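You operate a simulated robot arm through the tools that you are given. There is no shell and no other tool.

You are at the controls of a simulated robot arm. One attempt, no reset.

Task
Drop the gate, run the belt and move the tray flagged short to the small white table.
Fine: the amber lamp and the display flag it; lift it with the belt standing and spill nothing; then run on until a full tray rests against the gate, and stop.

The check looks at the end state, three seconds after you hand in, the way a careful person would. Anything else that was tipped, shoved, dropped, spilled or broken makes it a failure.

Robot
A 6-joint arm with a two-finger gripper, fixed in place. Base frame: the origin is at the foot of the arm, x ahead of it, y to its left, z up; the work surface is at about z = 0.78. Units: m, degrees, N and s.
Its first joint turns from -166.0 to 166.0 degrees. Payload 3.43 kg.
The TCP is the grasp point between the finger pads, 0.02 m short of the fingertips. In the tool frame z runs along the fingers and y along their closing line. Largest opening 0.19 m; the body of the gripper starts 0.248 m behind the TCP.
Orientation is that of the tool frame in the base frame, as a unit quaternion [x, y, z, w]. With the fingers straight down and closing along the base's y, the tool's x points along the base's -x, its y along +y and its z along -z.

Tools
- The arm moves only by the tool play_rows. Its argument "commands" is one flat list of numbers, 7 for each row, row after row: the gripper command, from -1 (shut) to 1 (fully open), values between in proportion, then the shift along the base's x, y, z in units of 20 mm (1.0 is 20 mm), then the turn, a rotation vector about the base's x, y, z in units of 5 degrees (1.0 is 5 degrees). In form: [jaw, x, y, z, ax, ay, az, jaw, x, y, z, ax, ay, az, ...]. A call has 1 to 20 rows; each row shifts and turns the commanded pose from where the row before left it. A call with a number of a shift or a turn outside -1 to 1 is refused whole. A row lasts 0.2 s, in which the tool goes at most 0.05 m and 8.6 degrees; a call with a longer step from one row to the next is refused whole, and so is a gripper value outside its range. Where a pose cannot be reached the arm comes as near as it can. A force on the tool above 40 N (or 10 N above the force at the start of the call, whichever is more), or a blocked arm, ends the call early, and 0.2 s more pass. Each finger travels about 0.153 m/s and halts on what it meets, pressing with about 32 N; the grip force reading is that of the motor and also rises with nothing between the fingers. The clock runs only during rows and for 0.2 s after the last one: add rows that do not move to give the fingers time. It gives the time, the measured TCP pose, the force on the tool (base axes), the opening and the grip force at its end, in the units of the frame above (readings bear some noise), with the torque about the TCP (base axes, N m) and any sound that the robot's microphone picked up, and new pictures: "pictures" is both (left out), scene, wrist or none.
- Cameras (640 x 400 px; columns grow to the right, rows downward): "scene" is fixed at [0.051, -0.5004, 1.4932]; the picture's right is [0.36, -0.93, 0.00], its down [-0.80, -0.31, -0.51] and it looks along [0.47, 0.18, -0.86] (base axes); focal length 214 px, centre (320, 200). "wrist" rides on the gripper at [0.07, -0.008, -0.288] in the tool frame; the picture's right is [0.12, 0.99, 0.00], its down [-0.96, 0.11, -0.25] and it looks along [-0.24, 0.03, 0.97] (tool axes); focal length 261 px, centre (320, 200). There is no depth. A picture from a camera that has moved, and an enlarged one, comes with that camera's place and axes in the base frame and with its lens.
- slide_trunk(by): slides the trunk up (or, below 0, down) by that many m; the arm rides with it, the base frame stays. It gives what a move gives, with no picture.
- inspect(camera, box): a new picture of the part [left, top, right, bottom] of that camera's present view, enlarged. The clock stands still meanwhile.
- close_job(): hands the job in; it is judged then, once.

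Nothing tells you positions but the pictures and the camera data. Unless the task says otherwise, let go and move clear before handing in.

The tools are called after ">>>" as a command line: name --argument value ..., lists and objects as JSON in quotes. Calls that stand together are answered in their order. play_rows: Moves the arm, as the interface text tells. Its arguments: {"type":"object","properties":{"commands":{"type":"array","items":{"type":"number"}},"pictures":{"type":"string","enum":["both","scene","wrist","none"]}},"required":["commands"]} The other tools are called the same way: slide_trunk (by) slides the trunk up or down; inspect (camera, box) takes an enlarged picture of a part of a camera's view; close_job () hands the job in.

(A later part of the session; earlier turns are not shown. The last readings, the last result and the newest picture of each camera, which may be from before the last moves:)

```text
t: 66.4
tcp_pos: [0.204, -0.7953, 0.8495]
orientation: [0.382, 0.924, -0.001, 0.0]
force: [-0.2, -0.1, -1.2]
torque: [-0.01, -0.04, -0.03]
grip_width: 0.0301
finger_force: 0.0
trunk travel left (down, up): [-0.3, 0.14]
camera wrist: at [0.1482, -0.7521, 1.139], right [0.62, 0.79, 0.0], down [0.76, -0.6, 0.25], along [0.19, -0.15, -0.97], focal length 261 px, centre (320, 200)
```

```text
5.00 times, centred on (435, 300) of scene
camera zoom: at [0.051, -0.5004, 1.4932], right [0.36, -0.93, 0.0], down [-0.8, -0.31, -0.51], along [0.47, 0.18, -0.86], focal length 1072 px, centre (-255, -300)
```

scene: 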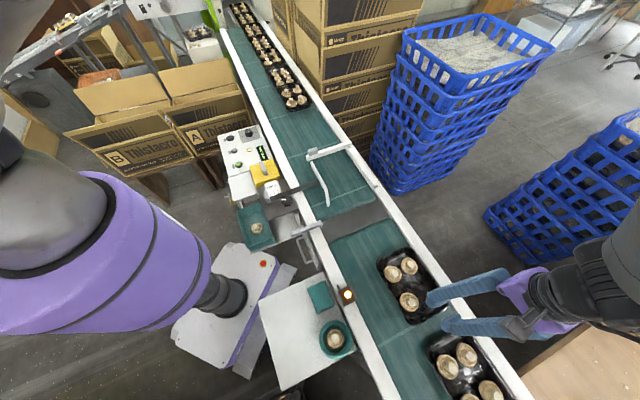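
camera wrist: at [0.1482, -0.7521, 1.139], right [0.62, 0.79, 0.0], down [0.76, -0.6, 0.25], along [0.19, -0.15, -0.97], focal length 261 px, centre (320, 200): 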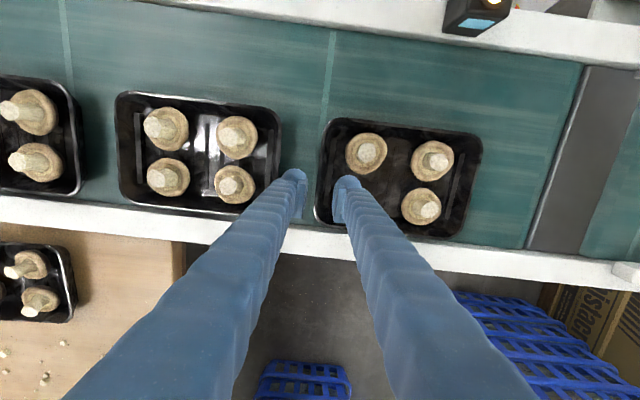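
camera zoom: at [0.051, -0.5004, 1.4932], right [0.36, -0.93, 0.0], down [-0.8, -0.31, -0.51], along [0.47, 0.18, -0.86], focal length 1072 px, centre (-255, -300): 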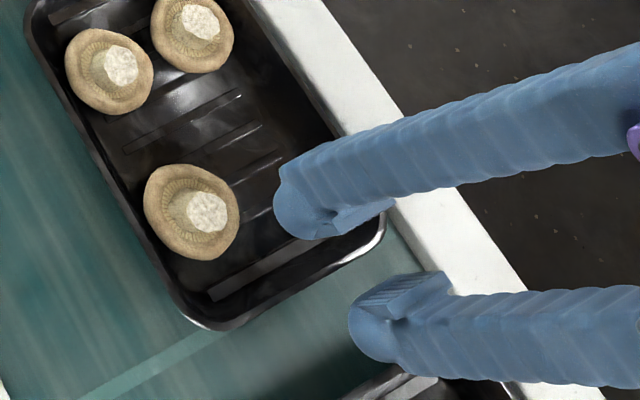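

The fingers straddle the rear wall with clearance. I'll descend a little further.

>>> play_rows --commands '[-0.684, 0, 0, -0.25, 0, 0, 0, -0.684, 0, 0, -0.25, 0, 0, 0, -0.684, 0, 0, -0.25, 0, 0, 0, -0.684, 0, 0, -0.25, 0, 0, 0, -0.684, 0, 0, 0, 0, 0, 0]' --pictures "none"

>>> inspect --camera "wrist" --box '[220, 100, 440, 260]'

>>> inspect --camera "scene" --box '[390, 260, 480, 340]'

```text
t: 67.6
tcp_pos: [0.2054, -0.7973, 0.8312]
orientation: [0.382, 0.924, 0.0, 0.0]
force: [0.2, 0.6, 0.0]
torque: [0.03, 0.0, -0.01]
grip_width: 0.03
finger_force: 0.0
trunk travel left (down, up): [-0.3, 0.14]
```

```text
2.50 times, centred on (330, 180) of wrist
camera zoom: at [0.1494, -0.7521, 1.1189], right [0.62, 0.79, 0.0], down [0.76, -0.6, 0.25], along [0.19, -0.15, -0.97], focal length 652 px, centre (295, 250)
```

zoom: 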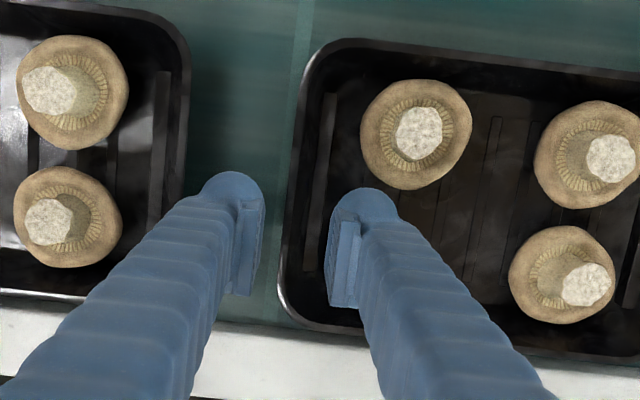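

```text
5.00 times, centred on (435, 300) of scene
camera zoom: at [0.051, -0.5004, 1.4932], right [0.36, -0.93, 0.0], down [-0.8, -0.31, -0.51], along [0.47, 0.18, -0.86], focal length 1072 px, centre (-255, -300)
```

zoom: 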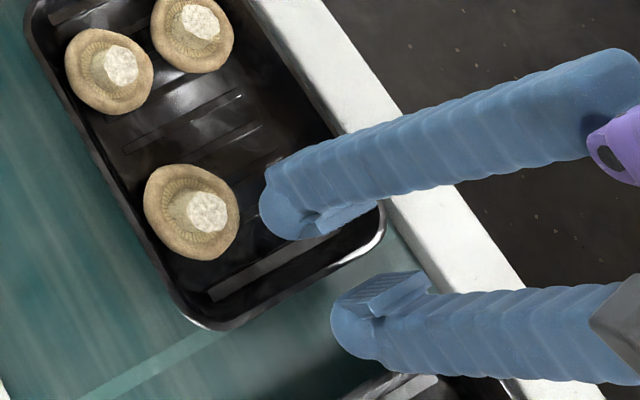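

>>> play_rows --commands '[-0.684, 0, 0, -0.2, 0, 0, 0, -0.684, 0, 0, -0.2, 0, 0, 0, -0.684, 0, 0, 0, 0, 0, 0]' --pictures "none"

>>> inspect --camera "wrist" --box '[220, 100, 440, 260]'

>>> inspect --camera "scene" --box '[390, 260, 480, 340]'

```text
t: 68.4
tcp_pos: [0.2041, -0.7951, 0.8215]
orientation: [0.382, 0.924, 0.0, 0.0]
force: [-0.1, -0.3, -0.8]
torque: [0.0, 0.03, 0.01]
grip_width: 0.0298
finger_force: 0.1
trunk travel left (down, up): [-0.3, 0.14]
```

```text
2.50 times, centred on (330, 180) of wrist
camera zoom: at [0.1493, -0.7517, 1.1108], right [0.62, 0.79, 0.0], down [0.76, -0.6, 0.25], along [0.19, -0.15, -0.97], focal length 652 px, centre (295, 250)
```

zoom: 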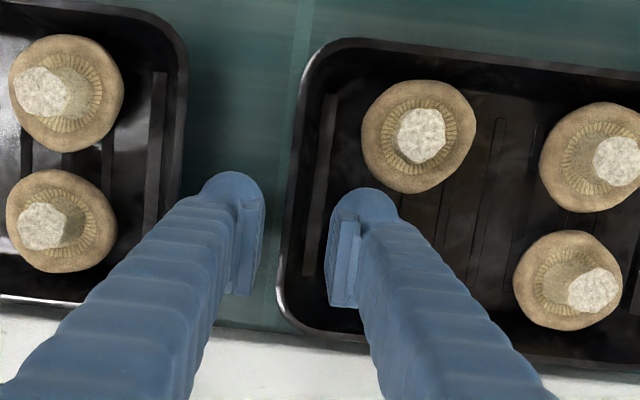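

```text
5.00 times, centred on (435, 300) of scene
camera zoom: at [0.051, -0.5004, 1.4932], right [0.36, -0.93, 0.0], down [-0.8, -0.31, -0.51], along [0.47, 0.18, -0.86], focal length 1072 px, centre (-255, -300)
```

zoom: 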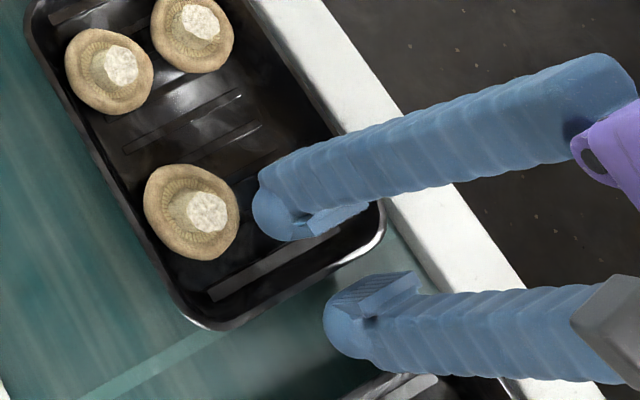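

The image scale suggests the rim is nearer z≈0.805, so I'll go a bit deeper in small steps.

>>> play_rows --commands '[-0.684, 0, 0, -0.2, 0, 0, 0, -0.684, 0, 0, -0.2, 0, 0, 0, -0.684, 0, 0, -0.2, 0, 0, 0, -0.684, 0, 0, 0, 0, 0, 0]' --pictures "none"

>>> inspect --camera "wrist" --box '[220, 100, 440, 260]'

>>> inspect --camera "scene" --box '[390, 260, 480, 340]'

```text
t: 69.4
tcp_pos: [0.2045, -0.7953, 0.8101]
orientation: [0.381, 0.924, 0.0, 0.0]
force: [0.4, -0.1, 0.1]
torque: [0.0, 0.04, 0.02]
grip_width: 0.0298
finger_force: 0.1
trunk travel left (down, up): [-0.3, 0.14]
```

```text
2.50 times, centred on (330, 180) of wrist
camera zoom: at [0.149, -0.7504, 1.0992], right [0.62, 0.79, 0.0], down [0.76, -0.6, 0.25], along [0.19, -0.15, -0.97], focal length 652 px, centre (295, 250)
```

zoom: 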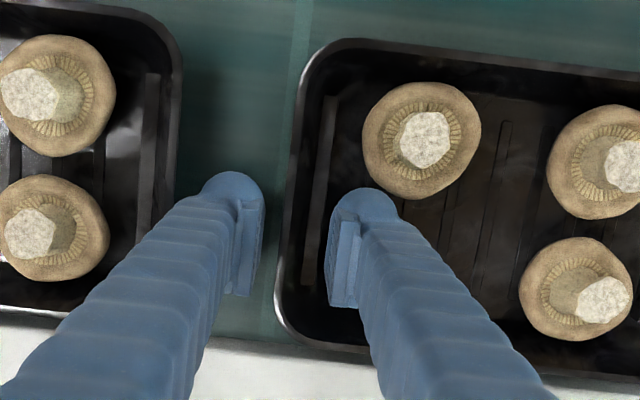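

```text
5.00 times, centred on (435, 300) of scene
camera zoom: at [0.051, -0.5004, 1.4932], right [0.36, -0.93, 0.0], down [-0.8, -0.31, -0.51], along [0.47, 0.18, -0.86], focal length 1072 px, centre (-255, -300)
```

zoom: 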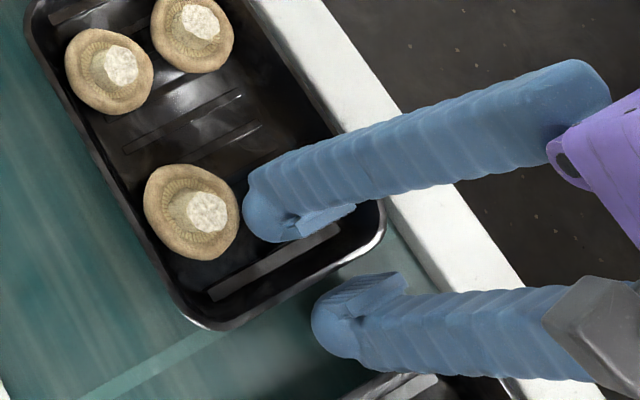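

The fingertips are about 15 mm below the rim on either side of the rear wall, with no contact forces. I'll close gently on the wall.

>>> play_rows --commands '[-0.74, 0, 0, 0, 0, 0, 0, -0.79, 0, 0, 0, 0, 0, 0, -0.84, 0, 0, 0, 0, 0, 0, -0.88, 0, 0, 0, 0, 0, 0, -0.92, 0, 0, 0, 0, 0, 0, -0.96, 0, 0, 0, 0, 0, 0, -1, 0, 0, 0, 0, 0, 0]' --pictures "none"

>>> inspect --camera "wrist" --box '[220, 100, 440, 260]'

>>> inspect --camera "scene" --box '[370, 240, 490, 350]'

```text
t: 71.0
tcp_pos: [0.2048, -0.7956, 0.8118]
orientation: [0.382, 0.924, 0.001, 0.001]
force: [-4.2, -6.6, 12.6]
torque: [0.16, -0.33, -0.16]
grip_width: 0.0061
finger_force: 32.1
trunk travel left (down, up): [-0.3, 0.14]
```

```text
2.50 times, centred on (330, 180) of wrist
camera zoom: at [0.1486, -0.7505, 1.1], right [0.62, 0.79, 0.0], down [0.76, -0.6, 0.25], along [0.2, -0.15, -0.97], focal length 652 px, centre (295, 250)
```

zoom: 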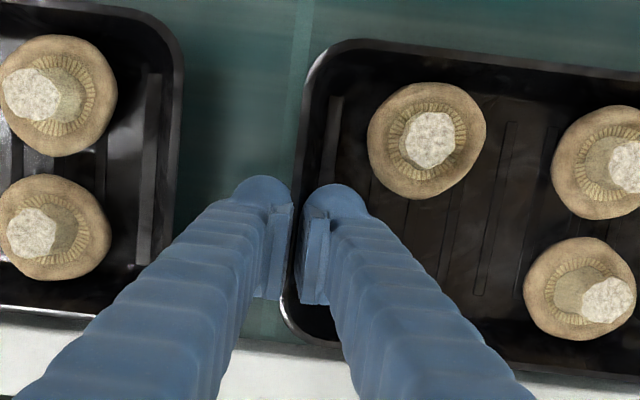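

```text
3.64 times, centred on (430, 295) of scene
camera zoom: at [0.051, -0.5004, 1.4932], right [0.36, -0.93, 0.0], down [-0.8, -0.31, -0.51], along [0.47, 0.18, -0.86], focal length 780 px, centre (-80, -146)
```

zoom: 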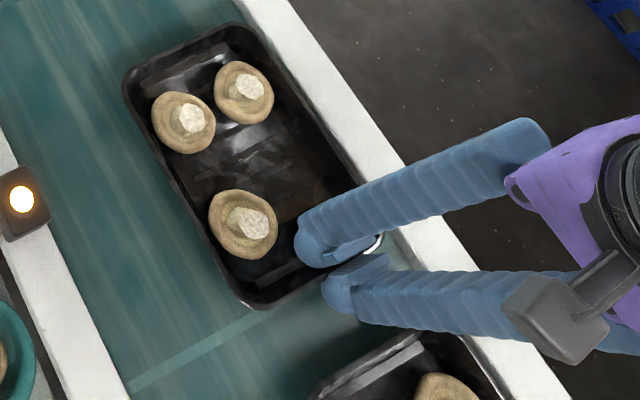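

The wall is pinched. Now I'll slide the tray about 3.5 cm towards the left side of the belt, slowly.

>>> play_rows --commands '[-1, 0, 0, 0.05, 0, 0, 0, -1, -0.2, 0.2, 0, 0, 0, 0, -1, -0.25, 0.255, 0, 0, 0, 0, -1, -0.25, 0.255, 0, 0, 0, 0, -1, -0.25, 0.255, 0, 0, 0, 0, -1, -0.25, 0.255, 0, 0, 0, 0, -1, 0, 0, 0, 0, 0, 0]'

>>> inspect --camera "wrist" --box '[220, 80, 460, 260]'

>>> inspect --camera "scene" --box '[370, 240, 490, 350]'

```text
t: 72.6
tcp_pos: [0.1791, -0.7699, 0.8108]
orientation: [0.381, 0.924, 0.001, -0.001]
force: [-0.3, 0.9, 4.0]
torque: [0.25, -0.31, -0.16]
grip_width: 0.0061
finger_force: 31.9
trunk travel left (down, up): [-0.3, 0.14]
camera wrist: at [0.1239, -0.7266, 1.1005], right [0.62, 0.79, 0.0], down [0.76, -0.6, 0.25], along [0.19, -0.15, -0.97], focal length 261 px, centre (320, 200)
```

scene: 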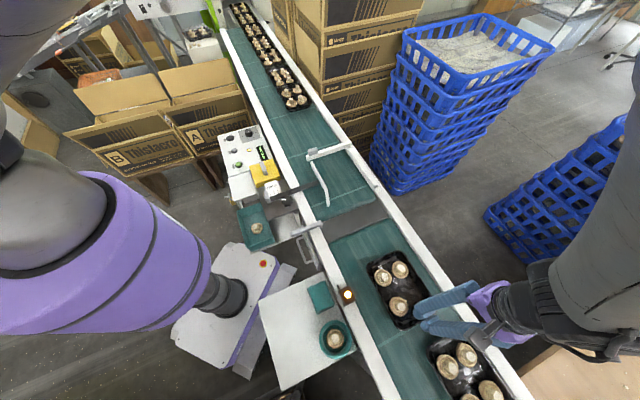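
wrist: 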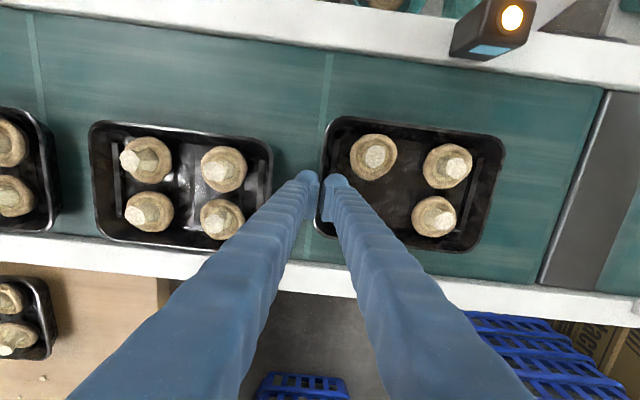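

```text
2.22 times, centred on (340, 170) of wrist
camera zoom: at [0.1239, -0.7266, 1.1005], right [0.62, 0.79, 0.0], down [0.76, -0.6, 0.25], along [0.19, -0.15, -0.97], focal length 579 px, centre (276, 267)
```

zoom: 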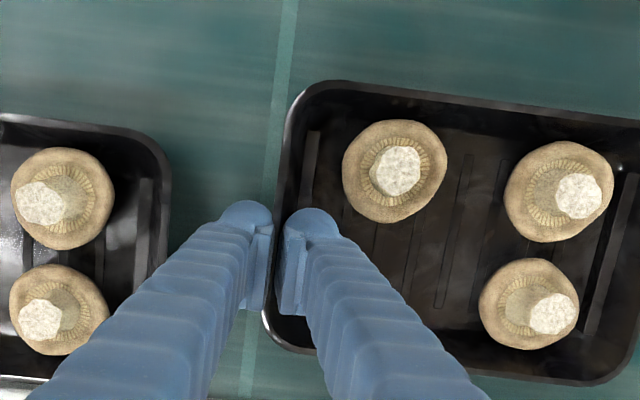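

```text
3.64 times, centred on (430, 295) of scene
camera zoom: at [0.051, -0.5004, 1.4932], right [0.36, -0.93, 0.0], down [-0.8, -0.31, -0.51], along [0.47, 0.18, -0.86], focal length 780 px, centre (-80, -146)
```

zoom: 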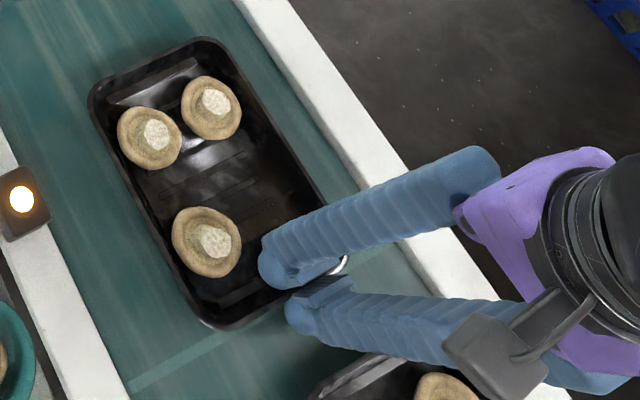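

The tray slid cleanly and the right gap is now ample. I'll release the wall, lift clear, and turn back to the cross grip.

>>> play_rows --commands '[-0.8, 0, 0, 0, 0, 0, 0, -0.72, 0, 0, 0, 0, 0, 0, -0.684, 0, 0, 0, 0, 0, 0, -0.684, 0, 0, 0.5, 0, 0, 0, -0.684, 0, 0, 0.7, 0, 0, 0, -0.684, 0, 0, 1, 0, 0, 0, -0.684, 0, 0, 1, 0, 0, 0, -0.684, 0, 0, 1, 0, 0, 0, -0.684, 0, 0, 1, 0, 0, 0, -0.684, 0, 0, 1, 0, 0, 0, -0.684, 0, 0, 1, 0, 0, 0, -0.684, 0, 0, 0, 0, 0, 0]'

>>> inspect --camera "wrist" --box '[220, 80, 460, 260]'

```text
t: 75.2
tcp_pos: [0.18, -0.7696, 0.956]
orientation: [0.382, 0.924, 0.0, 0.001]
force: [0.1, -0.3, 0.7]
torque: [-0.04, 0.04, 0.0]
grip_width: 0.0299
finger_force: 0.1
trunk travel left (down, up): [-0.3, 0.14]
camera wrist: at [0.1248, -0.7264, 1.2445], right [0.62, 0.79, 0.0], down [0.76, -0.6, 0.25], along [0.19, -0.15, -0.97], focal length 261 px, centre (320, 200)
```

scene: 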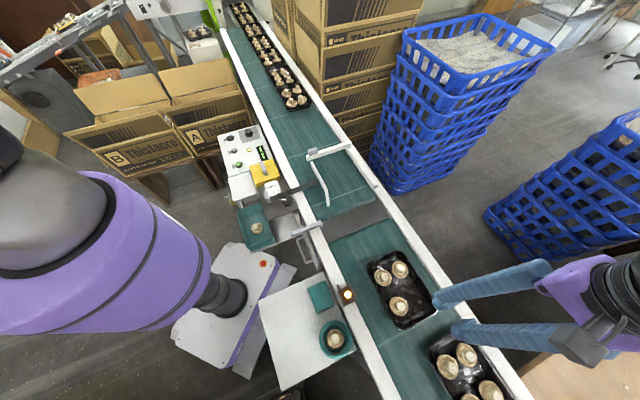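
wrist: 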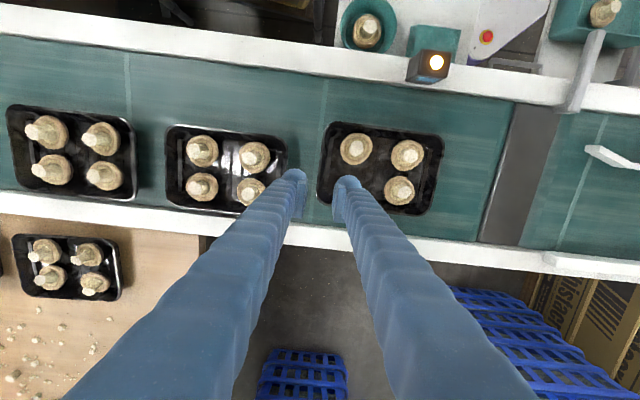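

```text
2.22 times, centred on (340, 170) of wrist
camera zoom: at [0.1248, -0.7264, 1.2445], right [0.62, 0.79, 0.0], down [0.76, -0.6, 0.25], along [0.19, -0.15, -0.97], focal length 579 px, centre (276, 267)
```

zoom: 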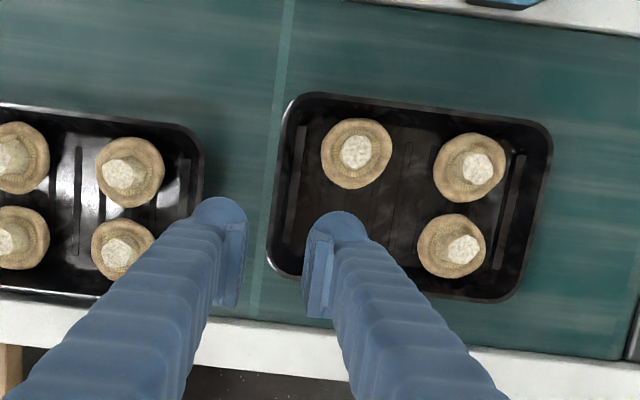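

The tray centre is now at about (0.229, -0.681). I'll rotate back -90°, open fully and centre over it.

>>> play_rows --commands '[1, 0.14, 0.25, 0, 0, 0, -1, 1, 0.14, 0.25, 0, 0, 0, -1, 1, 0.14, 0.25, 0, 0, 0, -1, 1, 0.14, 0.25, 0, 0, 0, -1, 1, 0.14, 0.25, 0, 0, 0, -1, 1, 0.14, 0.25, 0, 0, 0, -1, 1, 0.14, 0.25, 0, 0, 0, -1, 1, 0.14, 0.25, 0, 0, 0, -1, 1, 0.14, 0.25, 0, 0, 0, -1, 1, 0.14, 0.25, 0, 0, 0, -1, 1, 0.14, 0.25, 0, 0, 0, -1, 1, 0.14, 0.25, 0, 0, 0, -1, 1, 0.14, 0.25, 0, 0, 0, -1, 1, 0.14, 0.25, 0, 0, 0, -1, 1, 0.14, 0.25, 0, 0, 0, -1, 1, 0.14, 0.25, 0, 0, 0, -1, 1, 0.14, 0.25, 0, 0, 0, -1, 1, 0.07, 0.2, 0, 0, 0, -1, 1, 0, 0, 0, 0, 0, 0]'

>>> inspect --camera "wrist" --box '[200, 100, 440, 260]'

```text
t: 79.2
tcp_pos: [0.2286, -0.6817, 0.9552]
orientation: [0.924, 0.382, 0.0, -0.001]
force: [-0.8, 0.3, -0.1]
torque: [-0.02, 0.01, -0.03]
grip_width: 0.1896
finger_force: 0.0
trunk travel left (down, up): [-0.3, 0.14]
camera wrist: at [0.2735, -0.6255, 1.2439], right [0.79, -0.62, 0.0], down [-0.6, -0.76, 0.25], along [-0.15, -0.19, -0.97], focal length 261 px, centre (320, 200)
```

scene: 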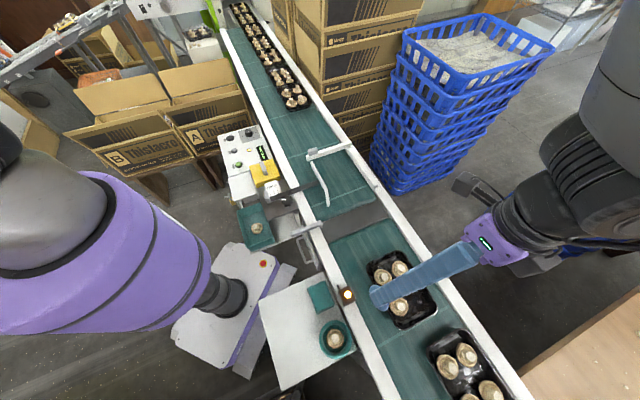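
wrist: 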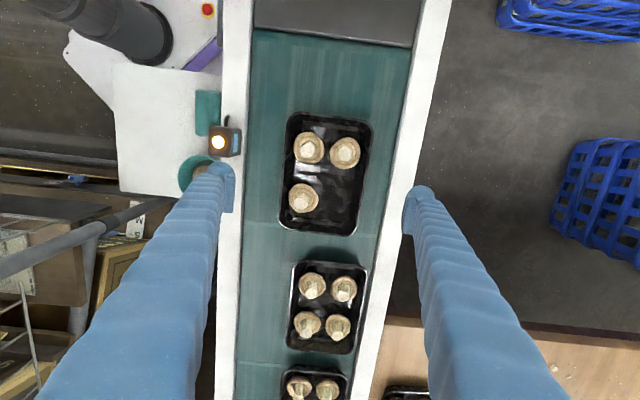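

```text
2.50 times, centred on (320, 180) of wrist
camera zoom: at [0.2735, -0.6255, 1.2439], right [0.79, -0.62, 0.0], down [-0.6, -0.76, 0.25], along [-0.15, -0.19, -0.97], focal length 652 px, centre (320, 250)
```

zoom: 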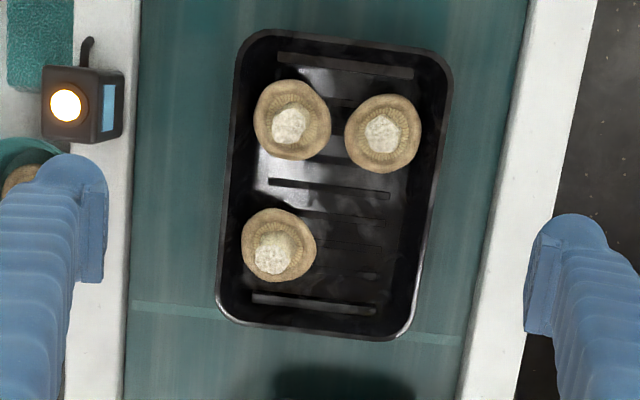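

The tray is well centred. I'll set the opening to 156 mm, so the fingers clear the rails and the lamp box, and descend partway.

>>> play_rows --commands '[0.642, 0.35, 0.07, 0, 0, 0, 0, 0.642, 0, 0, -1, 0, 0, 0, 0.642, 0, 0, -1, 0, 0, 0, 0.642, 0, 0, -1, 0, 0, 0, 0.642, 0, 0, -1, 0, 0, 0, 0.642, 0, 0, -1, 0, 0, 0, 0.642, 0, 0, 0, 0, 0, 0]'

>>> inspect --camera "wrist" --box '[200, 60, 440, 300]'

>>> inspect --camera "scene" --box '[340, 220, 480, 340]'

```text
t: 80.8
tcp_pos: [0.2368, -0.6828, 0.854]
orientation: [0.923, 0.384, 0.0, 0.001]
force: [1.0, -0.5, 0.7]
torque: [-0.02, 0.01, 0.01]
grip_width: 0.156
finger_force: 0.1
trunk travel left (down, up): [-0.3, 0.14]
camera wrist: at [0.2806, -0.6259, 1.1423], right [0.79, -0.62, 0.0], down [-0.6, -0.76, 0.25], along [-0.15, -0.19, -0.97], focal length 261 px, centre (320, 200)
```

scene: 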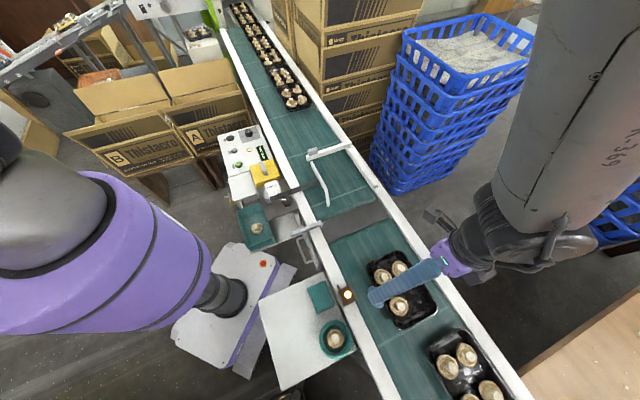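
wrist: 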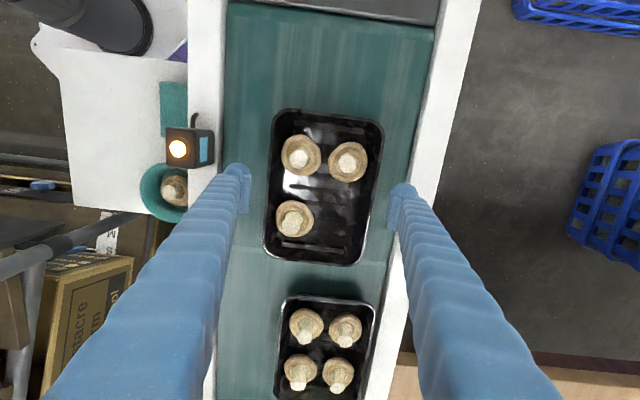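

```text
1.67 times, centred on (320, 180) of wrist
camera zoom: at [0.2806, -0.6259, 1.1423], right [0.79, -0.62, 0.0], down [-0.6, -0.76, 0.25], along [-0.15, -0.19, -0.97], focal length 434 px, centre (320, 233)
```

zoom: 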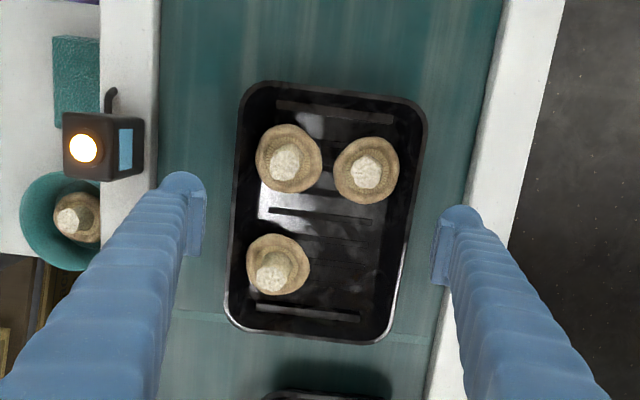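

```text
3.33 times, centred on (410, 280) of scene
camera zoom: at [0.051, -0.5004, 1.4932], right [0.36, -0.93, 0.0], down [-0.8, -0.31, -0.51], along [0.47, 0.18, -0.86], focal length 715 px, centre (20, -67)
```

zoom: 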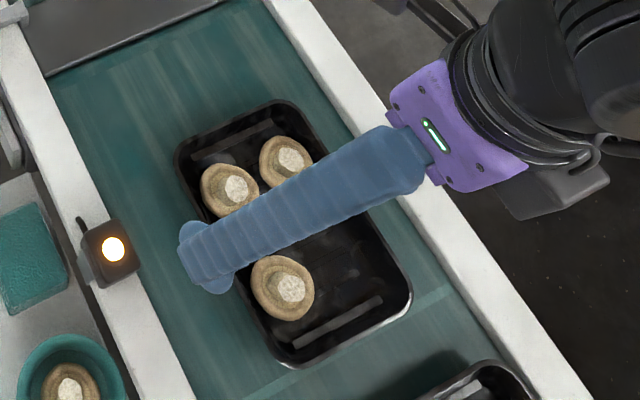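

>>> play_rows --commands '[0.579, -0.08, 0.08, 0, 0, 0, 0, 0.579, 0, 0, -0.5, 0, 0, 0, 0.579, 0, 0, -0.5, 0, 0, 0, 0.579, 0, 0, -0.4, 0, 0, 0, 0.579, 0, 0, 0, 0, 0, 0]'

>>> inspect --camera "wrist" --box '[200, 60, 440, 300]'

>>> inspect --camera "scene" --box '[340, 220, 480, 340]'

```text
t: 82.0
tcp_pos: [0.2342, -0.6806, 0.8283]
orientation: [0.924, 0.383, 0.0, 0.0]
force: [-0.5, -0.3, 0.1]
torque: [-0.02, -0.02, -0.04]
grip_width: 0.1498
finger_force: 0.1
trunk travel left (down, up): [-0.3, 0.14]
camera wrist: at [0.2782, -0.6247, 1.1166], right [0.79, -0.62, 0.0], down [-0.6, -0.76, 0.25], along [-0.15, -0.19, -0.97], focal length 261 px, centre (320, 200)
```

scene: 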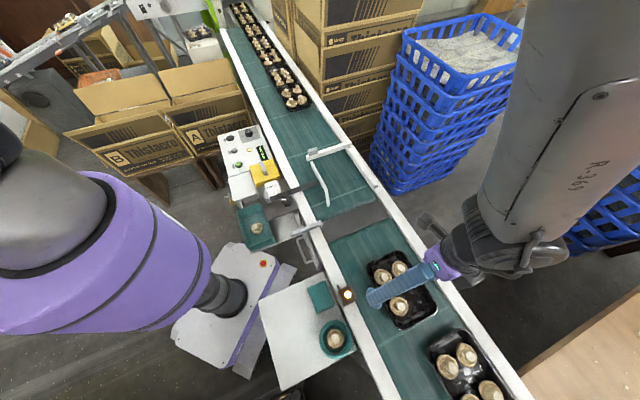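
wrist: 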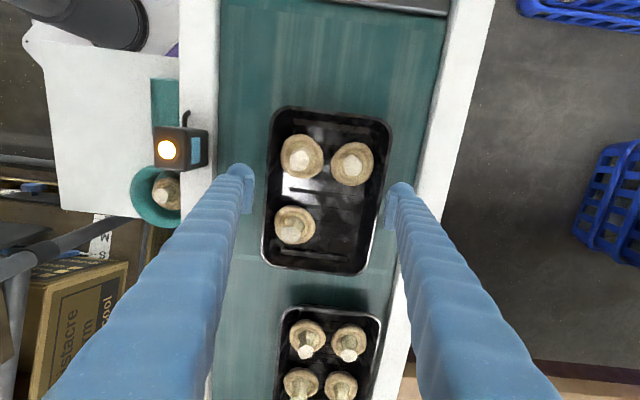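

```text
1.67 times, centred on (320, 180) of wrist
camera zoom: at [0.2782, -0.6247, 1.1166], right [0.79, -0.62, 0.0], down [-0.6, -0.76, 0.25], along [-0.15, -0.19, -0.97], focal length 434 px, centre (320, 233)
```

zoom: 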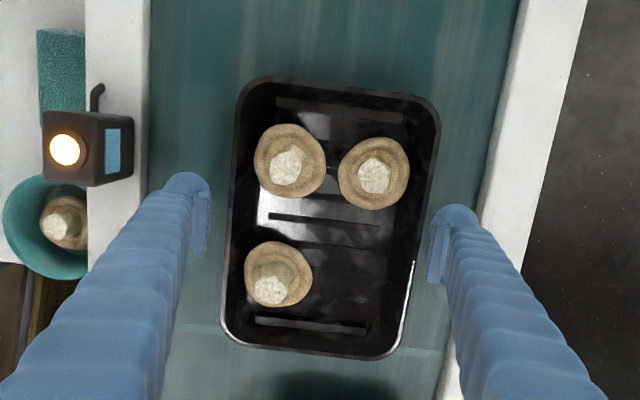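

```text
3.33 times, centred on (410, 280) of scene
camera zoom: at [0.051, -0.5004, 1.4932], right [0.36, -0.93, 0.0], down [-0.8, -0.31, -0.51], along [0.47, 0.18, -0.86], focal length 715 px, centre (20, -67)
```

zoom: 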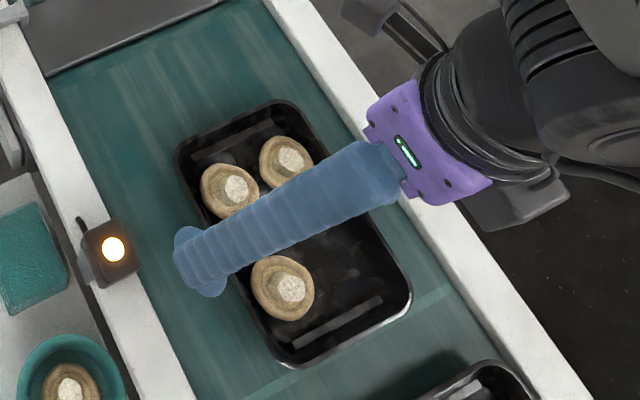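

I'll shift 5 mm inward to stay clear of the rail, then finish the descent in small steps.

>>> play_rows --commands '[0.579, -0.175, 0.178, 0, 0, 0, 0, 0.579, 0, 0, 0, 0, 0, 0, 0.579, 0, 0, -0.25, 0, 0, 0, 0.579, 0, 0, -0.25, 0, 0, 0, 0.579, 0, 0, -0.25, 0, 0, 0, 0.579, 0, 0, -0.25, 0, 0, 0, 0.579, 0, 0, 0, 0, 0, 0]'

>>> inspect --camera "wrist" --box '[200, 60, 440, 300]'

>>> inspect --camera "scene" --box '[340, 220, 480, 340]'

```text
t: 83.6
tcp_pos: [0.2319, -0.6771, 0.8078]
orientation: [0.924, 0.383, 0.0, 0.002]
force: [8.8, -14.7, 18.7]
torque: [-1.19, -1.17, -0.41]
grip_width: 0.1618
finger_force: 10.4
trunk travel left (down, up): [-0.3, 0.14]
camera wrist: at [0.2763, -0.6204, 1.0967], right [0.79, -0.62, 0.0], down [-0.6, -0.76, 0.25], along [-0.15, -0.2, -0.97], focal length 261 px, centre (320, 200)
```

scene: 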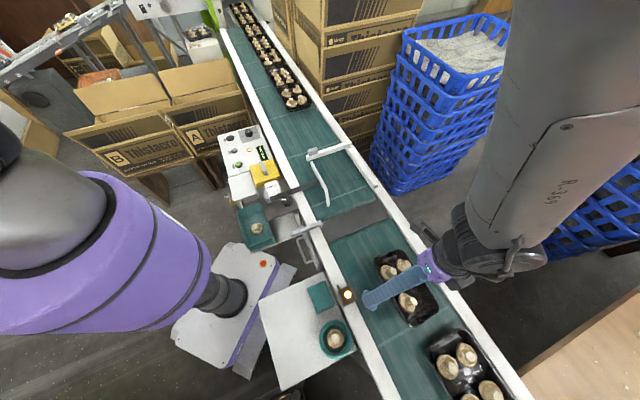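
wrist: 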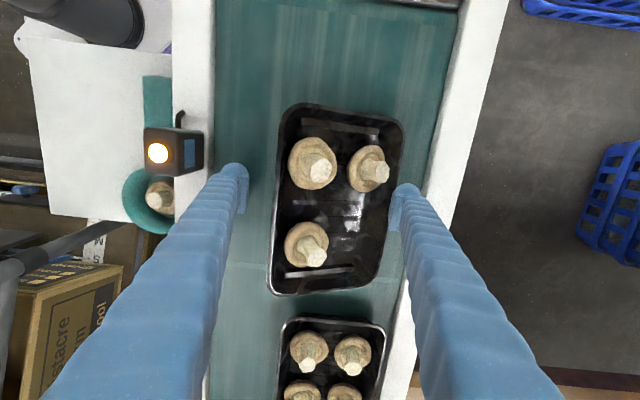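

```text
1.67 times, centred on (320, 180) of wrist
camera zoom: at [0.2763, -0.6204, 1.0967], right [0.79, -0.62, 0.0], down [-0.6, -0.76, 0.25], along [-0.15, -0.2, -0.97], focal length 434 px, centre (320, 233)
```

zoom: 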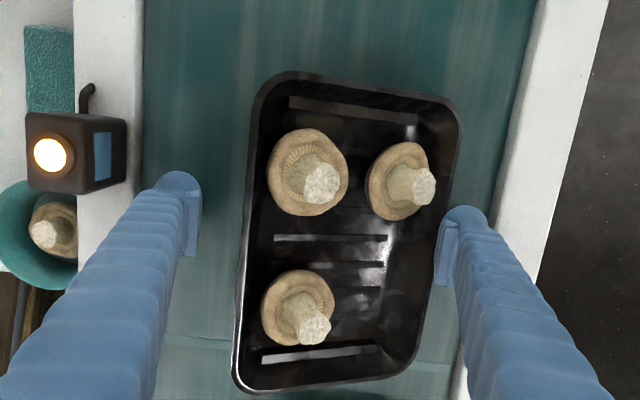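

```text
3.33 times, centred on (410, 280) of scene
camera zoom: at [0.051, -0.5004, 1.4932], right [0.36, -0.93, 0.0], down [-0.8, -0.31, -0.51], along [0.47, 0.18, -0.86], focal length 715 px, centre (20, -67)
```

zoom: 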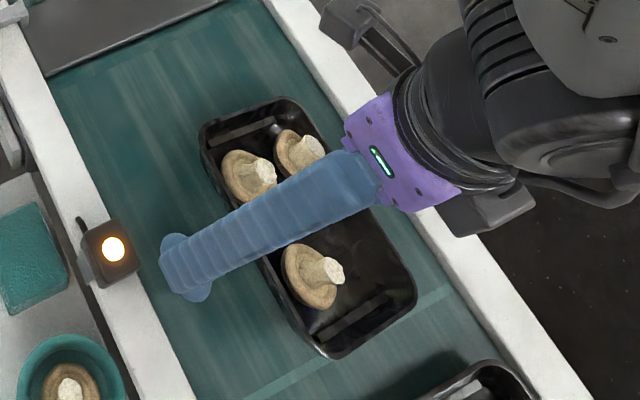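

The right finger caught the tray's rim and tilted it slightly, though nothing spilled. I'll back straight up gently so it settles flat.

>>> play_rows --commands '[0.579, 0, 0, 0.15, 0, 0, 0, 0.579, 0, 0, 0.15, 0, 0, 0, 0.579, 0, 0, 0.15, 0, 0, 0, 0.579, 0, 0, 0.15, 0, 0, 0, 0.579, 0, 0, 0.15, 0, 0, 0, 0.579, 0, 0, 0.15, 0, 0, 0, 0.579, 0, 0, 0.15, 0, 0, 0, 0.579, 0, 0, 0.2, 0, 0, 0, 0.579, 0, 0, 0.3, 0, 0, 0, 0.579, 0, 0, 0.4, 0, 0, 0, 0.579, 0, 0, 0, 0, 0, 0]'

>>> inspect --camera "wrist" --box '[200, 60, 440, 300]'

>>> inspect --camera "scene" --box '[340, 220, 480, 340]'

```text
t: 86.0
tcp_pos: [0.2322, -0.6763, 0.8467]
orientation: [0.924, 0.383, -0.001, 0.0]
force: [0.7, -0.1, -0.1]
torque: [0.02, 0.0, 0.01]
grip_width: 0.1498
finger_force: 0.1
trunk travel left (down, up): [-0.3, 0.14]
camera wrist: at [0.2756, -0.619, 1.1349], right [0.79, -0.62, 0.0], down [-0.6, -0.76, 0.25], along [-0.15, -0.19, -0.97], focal length 261 px, centre (320, 200)
```

scene: 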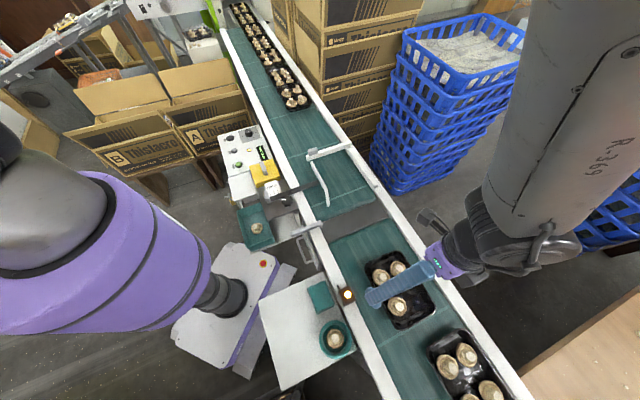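
wrist: 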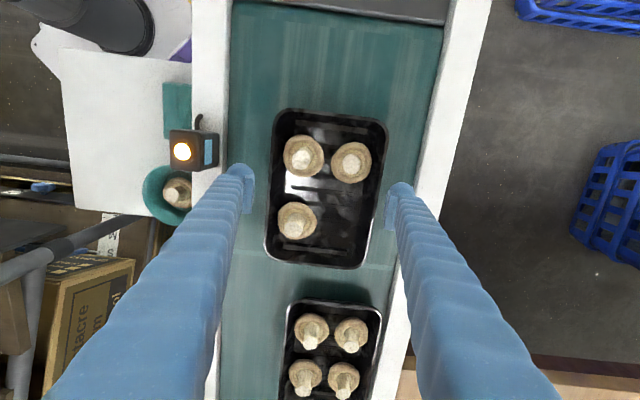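

```text
1.67 times, centred on (320, 180) of wrist
camera zoom: at [0.2756, -0.619, 1.1349], right [0.79, -0.62, 0.0], down [-0.6, -0.76, 0.25], along [-0.15, -0.19, -0.97], focal length 434 px, centre (320, 233)
```

zoom: 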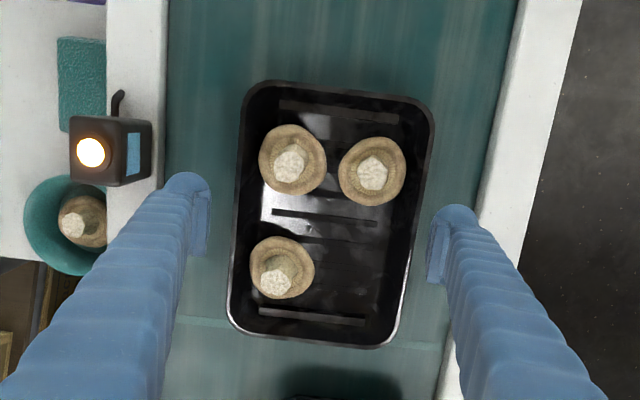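

```text
3.33 times, centred on (410, 280) of scene
camera zoom: at [0.051, -0.5004, 1.4932], right [0.36, -0.93, 0.0], down [-0.8, -0.31, -0.51], along [0.47, 0.18, -0.86], focal length 715 px, centre (20, -67)
```

zoom: 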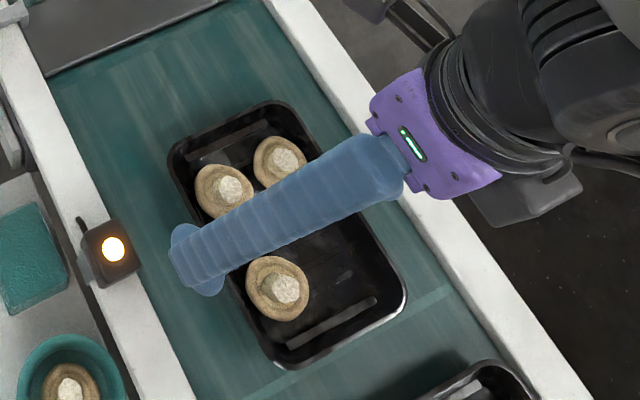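

The tray settled flat with all three mushrooms in place. The rim is really about 142 mm wide, so I'll open to 162 mm and retry in fine steps with checks.

>>> play_rows --commands '[0.705, 0.03, -0.03, 0, 0, 0, 0, 0.705, 0, 0, 0, 0, 0, 0, 0.705, 0, 0, -0.5, 0, 0, 0, 0.705, 0, 0, -0.4, 0, 0, 0, 0.705, 0, 0, 0, 0, 0, 0]' --pictures "none"

>>> inspect --camera "wrist" --box '[200, 60, 440, 300]'

```text
t: 87.2
tcp_pos: [0.2336, -0.6746, 0.8279]
orientation: [0.924, 0.383, 0.001, 0.0]
force: [0.1, 0.0, -0.4]
torque: [0.04, -0.04, -0.05]
grip_width: 0.1619
finger_force: 0.1
trunk travel left (down, up): [-0.3, 0.14]
```

```text
1.67 times, centred on (320, 180) of wrist
camera zoom: at [0.2767, -0.6196, 1.1171], right [0.79, -0.62, 0.0], down [-0.6, -0.76, 0.25], along [-0.15, -0.19, -0.97], focal length 434 px, centre (320, 233)
```

zoom: 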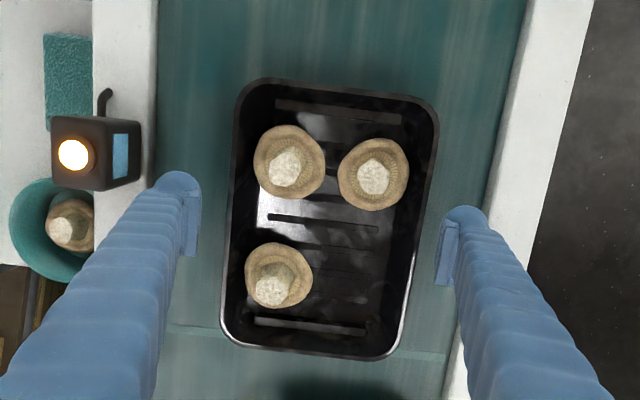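

>>> play_rows --commands '[0.705, -0.05, 0.05, -0.2, 0, 0, 0, 0.705, 0, 0, -0.2, 0, 0, 0, 0.705, 0, 0, 0, 0, 0, 0]' --pictures "none"

>>> inspect --camera "wrist" --box '[200, 60, 440, 300]'

```text
t: 88.0
tcp_pos: [0.2316, -0.6747, 0.8204]
orientation: [0.923, 0.384, -0.001, 0.0]
force: [-0.1, -0.1, 0.0]
torque: [0.02, -0.02, -0.01]
grip_width: 0.162
finger_force: 0.0
trunk travel left (down, up): [-0.3, 0.14]
```

```text
1.67 times, centred on (320, 180) of wrist
camera zoom: at [0.2755, -0.6182, 1.1087], right [0.79, -0.62, 0.0], down [-0.6, -0.76, 0.25], along [-0.15, -0.19, -0.97], focal length 434 px, centre (320, 233)
```

zoom: 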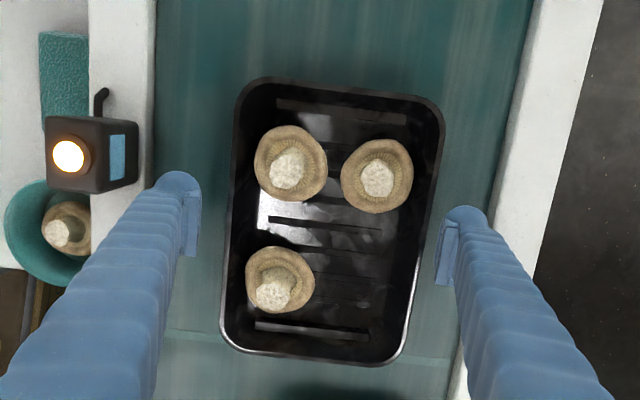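

>>> play_rows --commands '[0.705, 0, 0, -0.2, 0, 0, 0, 0.705, 0, 0, -0.2, 0, 0, 0, 0.705, 0, 0, 0, 0, 0, 0]' --pictures "none"

>>> inspect --camera "wrist" --box '[200, 60, 440, 300]'

>>> inspect --camera "scene" --box '[340, 220, 480, 340]'

```text
t: 88.8
tcp_pos: [0.2323, -0.6762, 0.8124]
orientation: [0.923, 0.384, 0.001, -0.001]
force: [-0.9, -0.1, 0.7]
torque: [-0.01, 0.01, 0.04]
grip_width: 0.162
finger_force: 0.1
trunk travel left (down, up): [-0.3, 0.14]
```

```text
1.67 times, centred on (320, 180) of wrist
camera zoom: at [0.2753, -0.6192, 1.1011], right [0.79, -0.62, 0.0], down [-0.6, -0.76, 0.25], along [-0.15, -0.19, -0.97], focal length 434 px, centre (320, 233)
```

zoom: 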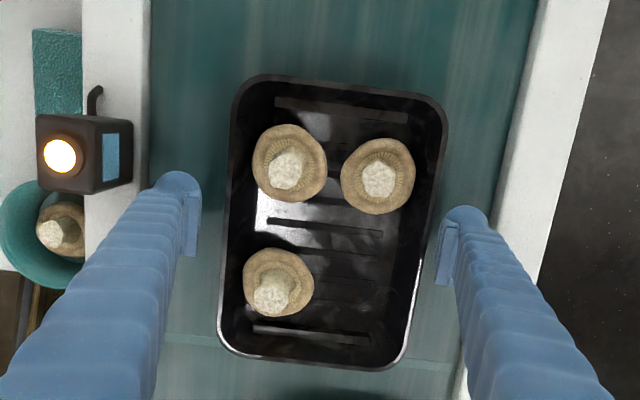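

```text
3.33 times, centred on (410, 280) of scene
camera zoom: at [0.051, -0.5004, 1.4932], right [0.36, -0.93, 0.0], down [-0.8, -0.31, -0.51], along [0.47, 0.18, -0.86], focal length 715 px, centre (20, -67)
```

zoom: 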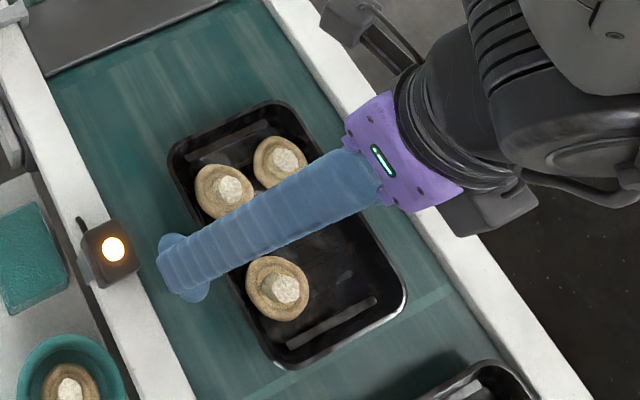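

>>> play_rows --commands '[0.705, 0, 0, -0.2, 0, 0, 0, 0.705, 0, 0, -0.2, 0, 0, 0, 0.705, 0, 0, 0, 0, 0, 0]' --pictures "none"

>>> inspect --camera "wrist" --box '[200, 60, 440, 300]'

>>> inspect --camera "scene" --box '[340, 220, 480, 340]'

```text
t: 89.6
tcp_pos: [0.2306, -0.6764, 0.8042]
orientation: [0.924, 0.383, 0.0, 0.0]
force: [-1.1, 0.4, -0.1]
torque: [-0.03, 0.01, 0.04]
grip_width: 0.1619
finger_force: 0.0
trunk travel left (down, up): [-0.3, 0.14]
```

```text
1.67 times, centred on (320, 180) of wrist
camera zoom: at [0.2747, -0.6191, 1.0928], right [0.79, -0.62, 0.0], down [-0.6, -0.76, 0.25], along [-0.15, -0.19, -0.97], focal length 434 px, centre (320, 233)
```

zoom: 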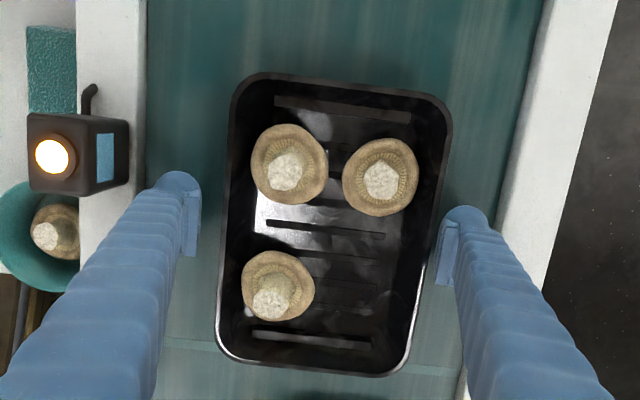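

```text
3.33 times, centred on (410, 280) of scene
camera zoom: at [0.051, -0.5004, 1.4932], right [0.36, -0.93, 0.0], down [-0.8, -0.31, -0.51], along [0.47, 0.18, -0.86], focal length 715 px, centre (20, -67)
```

zoom: 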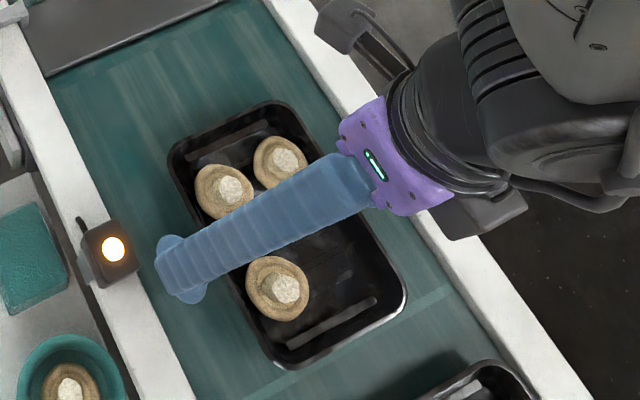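

Clear on both sides; I'll recentre by 4.5 mm to the right and go down the last bit.

>>> play_rows --commands '[0.705, 0.16, -0.16, 0, 0, 0, 0, 0.705, 0, 0, 0, 0, 0, 0, 0.705, 0, 0, -0.2, 0, 0, 0, 0.705, 0, 0, -0.2, 0, 0, 0, 0.705, 0, 0, 0, 0, 0, 0]' --pictures "none"

>>> inspect --camera "wrist" --box '[200, 60, 440, 300]'

>>> inspect --camera "scene" --box '[340, 220, 480, 340]'

```text
t: 90.8
tcp_pos: [0.2335, -0.6776, 0.7972]
orientation: [0.924, 0.383, 0.0, 0.0]
force: [-0.2, 0.2, 0.0]
torque: [0.03, 0.02, 0.02]
grip_width: 0.1618
finger_force: 0.0
trunk travel left (down, up): [-0.3, 0.14]
```

```text
1.67 times, centred on (320, 180) of wrist
camera zoom: at [0.2779, -0.621, 1.086], right [0.79, -0.62, 0.0], down [-0.6, -0.76, 0.25], along [-0.15, -0.19, -0.97], focal length 434 px, centre (320, 233)
```

zoom: 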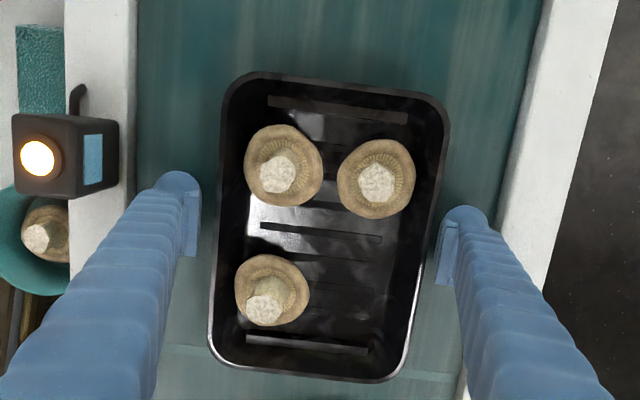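

```text
3.33 times, centred on (410, 280) of scene
camera zoom: at [0.051, -0.5004, 1.4932], right [0.36, -0.93, 0.0], down [-0.8, -0.31, -0.51], along [0.47, 0.18, -0.86], focal length 715 px, centre (20, -67)
```

zoom: 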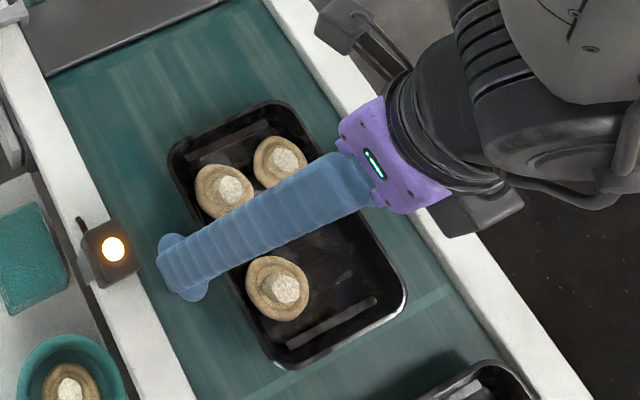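

Both sides are centred, with about 9 mm clearance. I'll close gradually on the rim.

>>> play_rows --commands '[0.62, 0, 0, 0, 0, 0, 0, 0.56, 0, 0, 0, 0, 0, 0, 0.51, 0, 0, 0, 0, 0, 0, 0.46, 0, 0, 0, 0, 0, 0, 0.41, 0, 0, 0, 0, 0, 0, 0.36, 0, 0, 0, 0, 0, 0, 0.36, 0, 0, 0, 0, 0, 0]' --pictures "none"

>>> inspect --camera "wrist" --box '[200, 60, 440, 300]'

>>> inspect --camera "scene" --box '[340, 220, 480, 340]'

```text
t: 92.4
tcp_pos: [0.233, -0.6774, 0.798]
orientation: [0.923, 0.384, 0.0, 0.0]
force: [-0.3, 0.1, 4.2]
torque: [0.01, -0.03, -0.12]
grip_width: 0.1338
finger_force: 31.8
trunk travel left (down, up): [-0.3, 0.14]
```

```text
1.67 times, centred on (320, 180) of wrist
camera zoom: at [0.2778, -0.621, 1.0863], right [0.79, -0.62, 0.0], down [-0.6, -0.76, 0.25], along [-0.15, -0.19, -0.97], focal length 434 px, centre (320, 233)
```

zoom: 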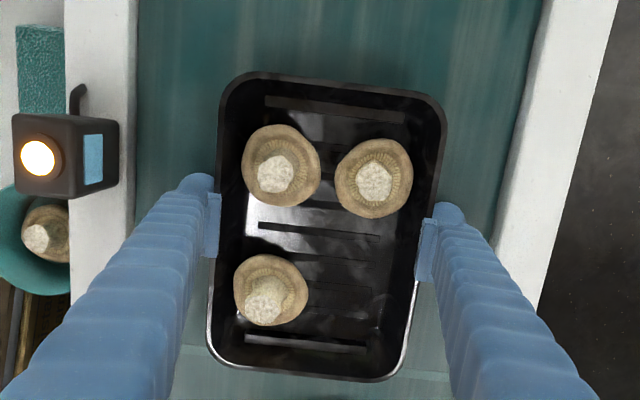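

```text
3.33 times, centred on (410, 280) of scene
camera zoom: at [0.051, -0.5004, 1.4932], right [0.36, -0.93, 0.0], down [-0.8, -0.31, -0.51], along [0.47, 0.18, -0.86], focal length 715 px, centre (20, -67)
```

zoom: 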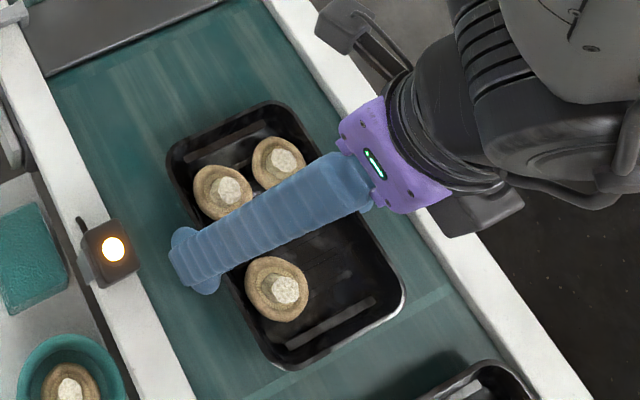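

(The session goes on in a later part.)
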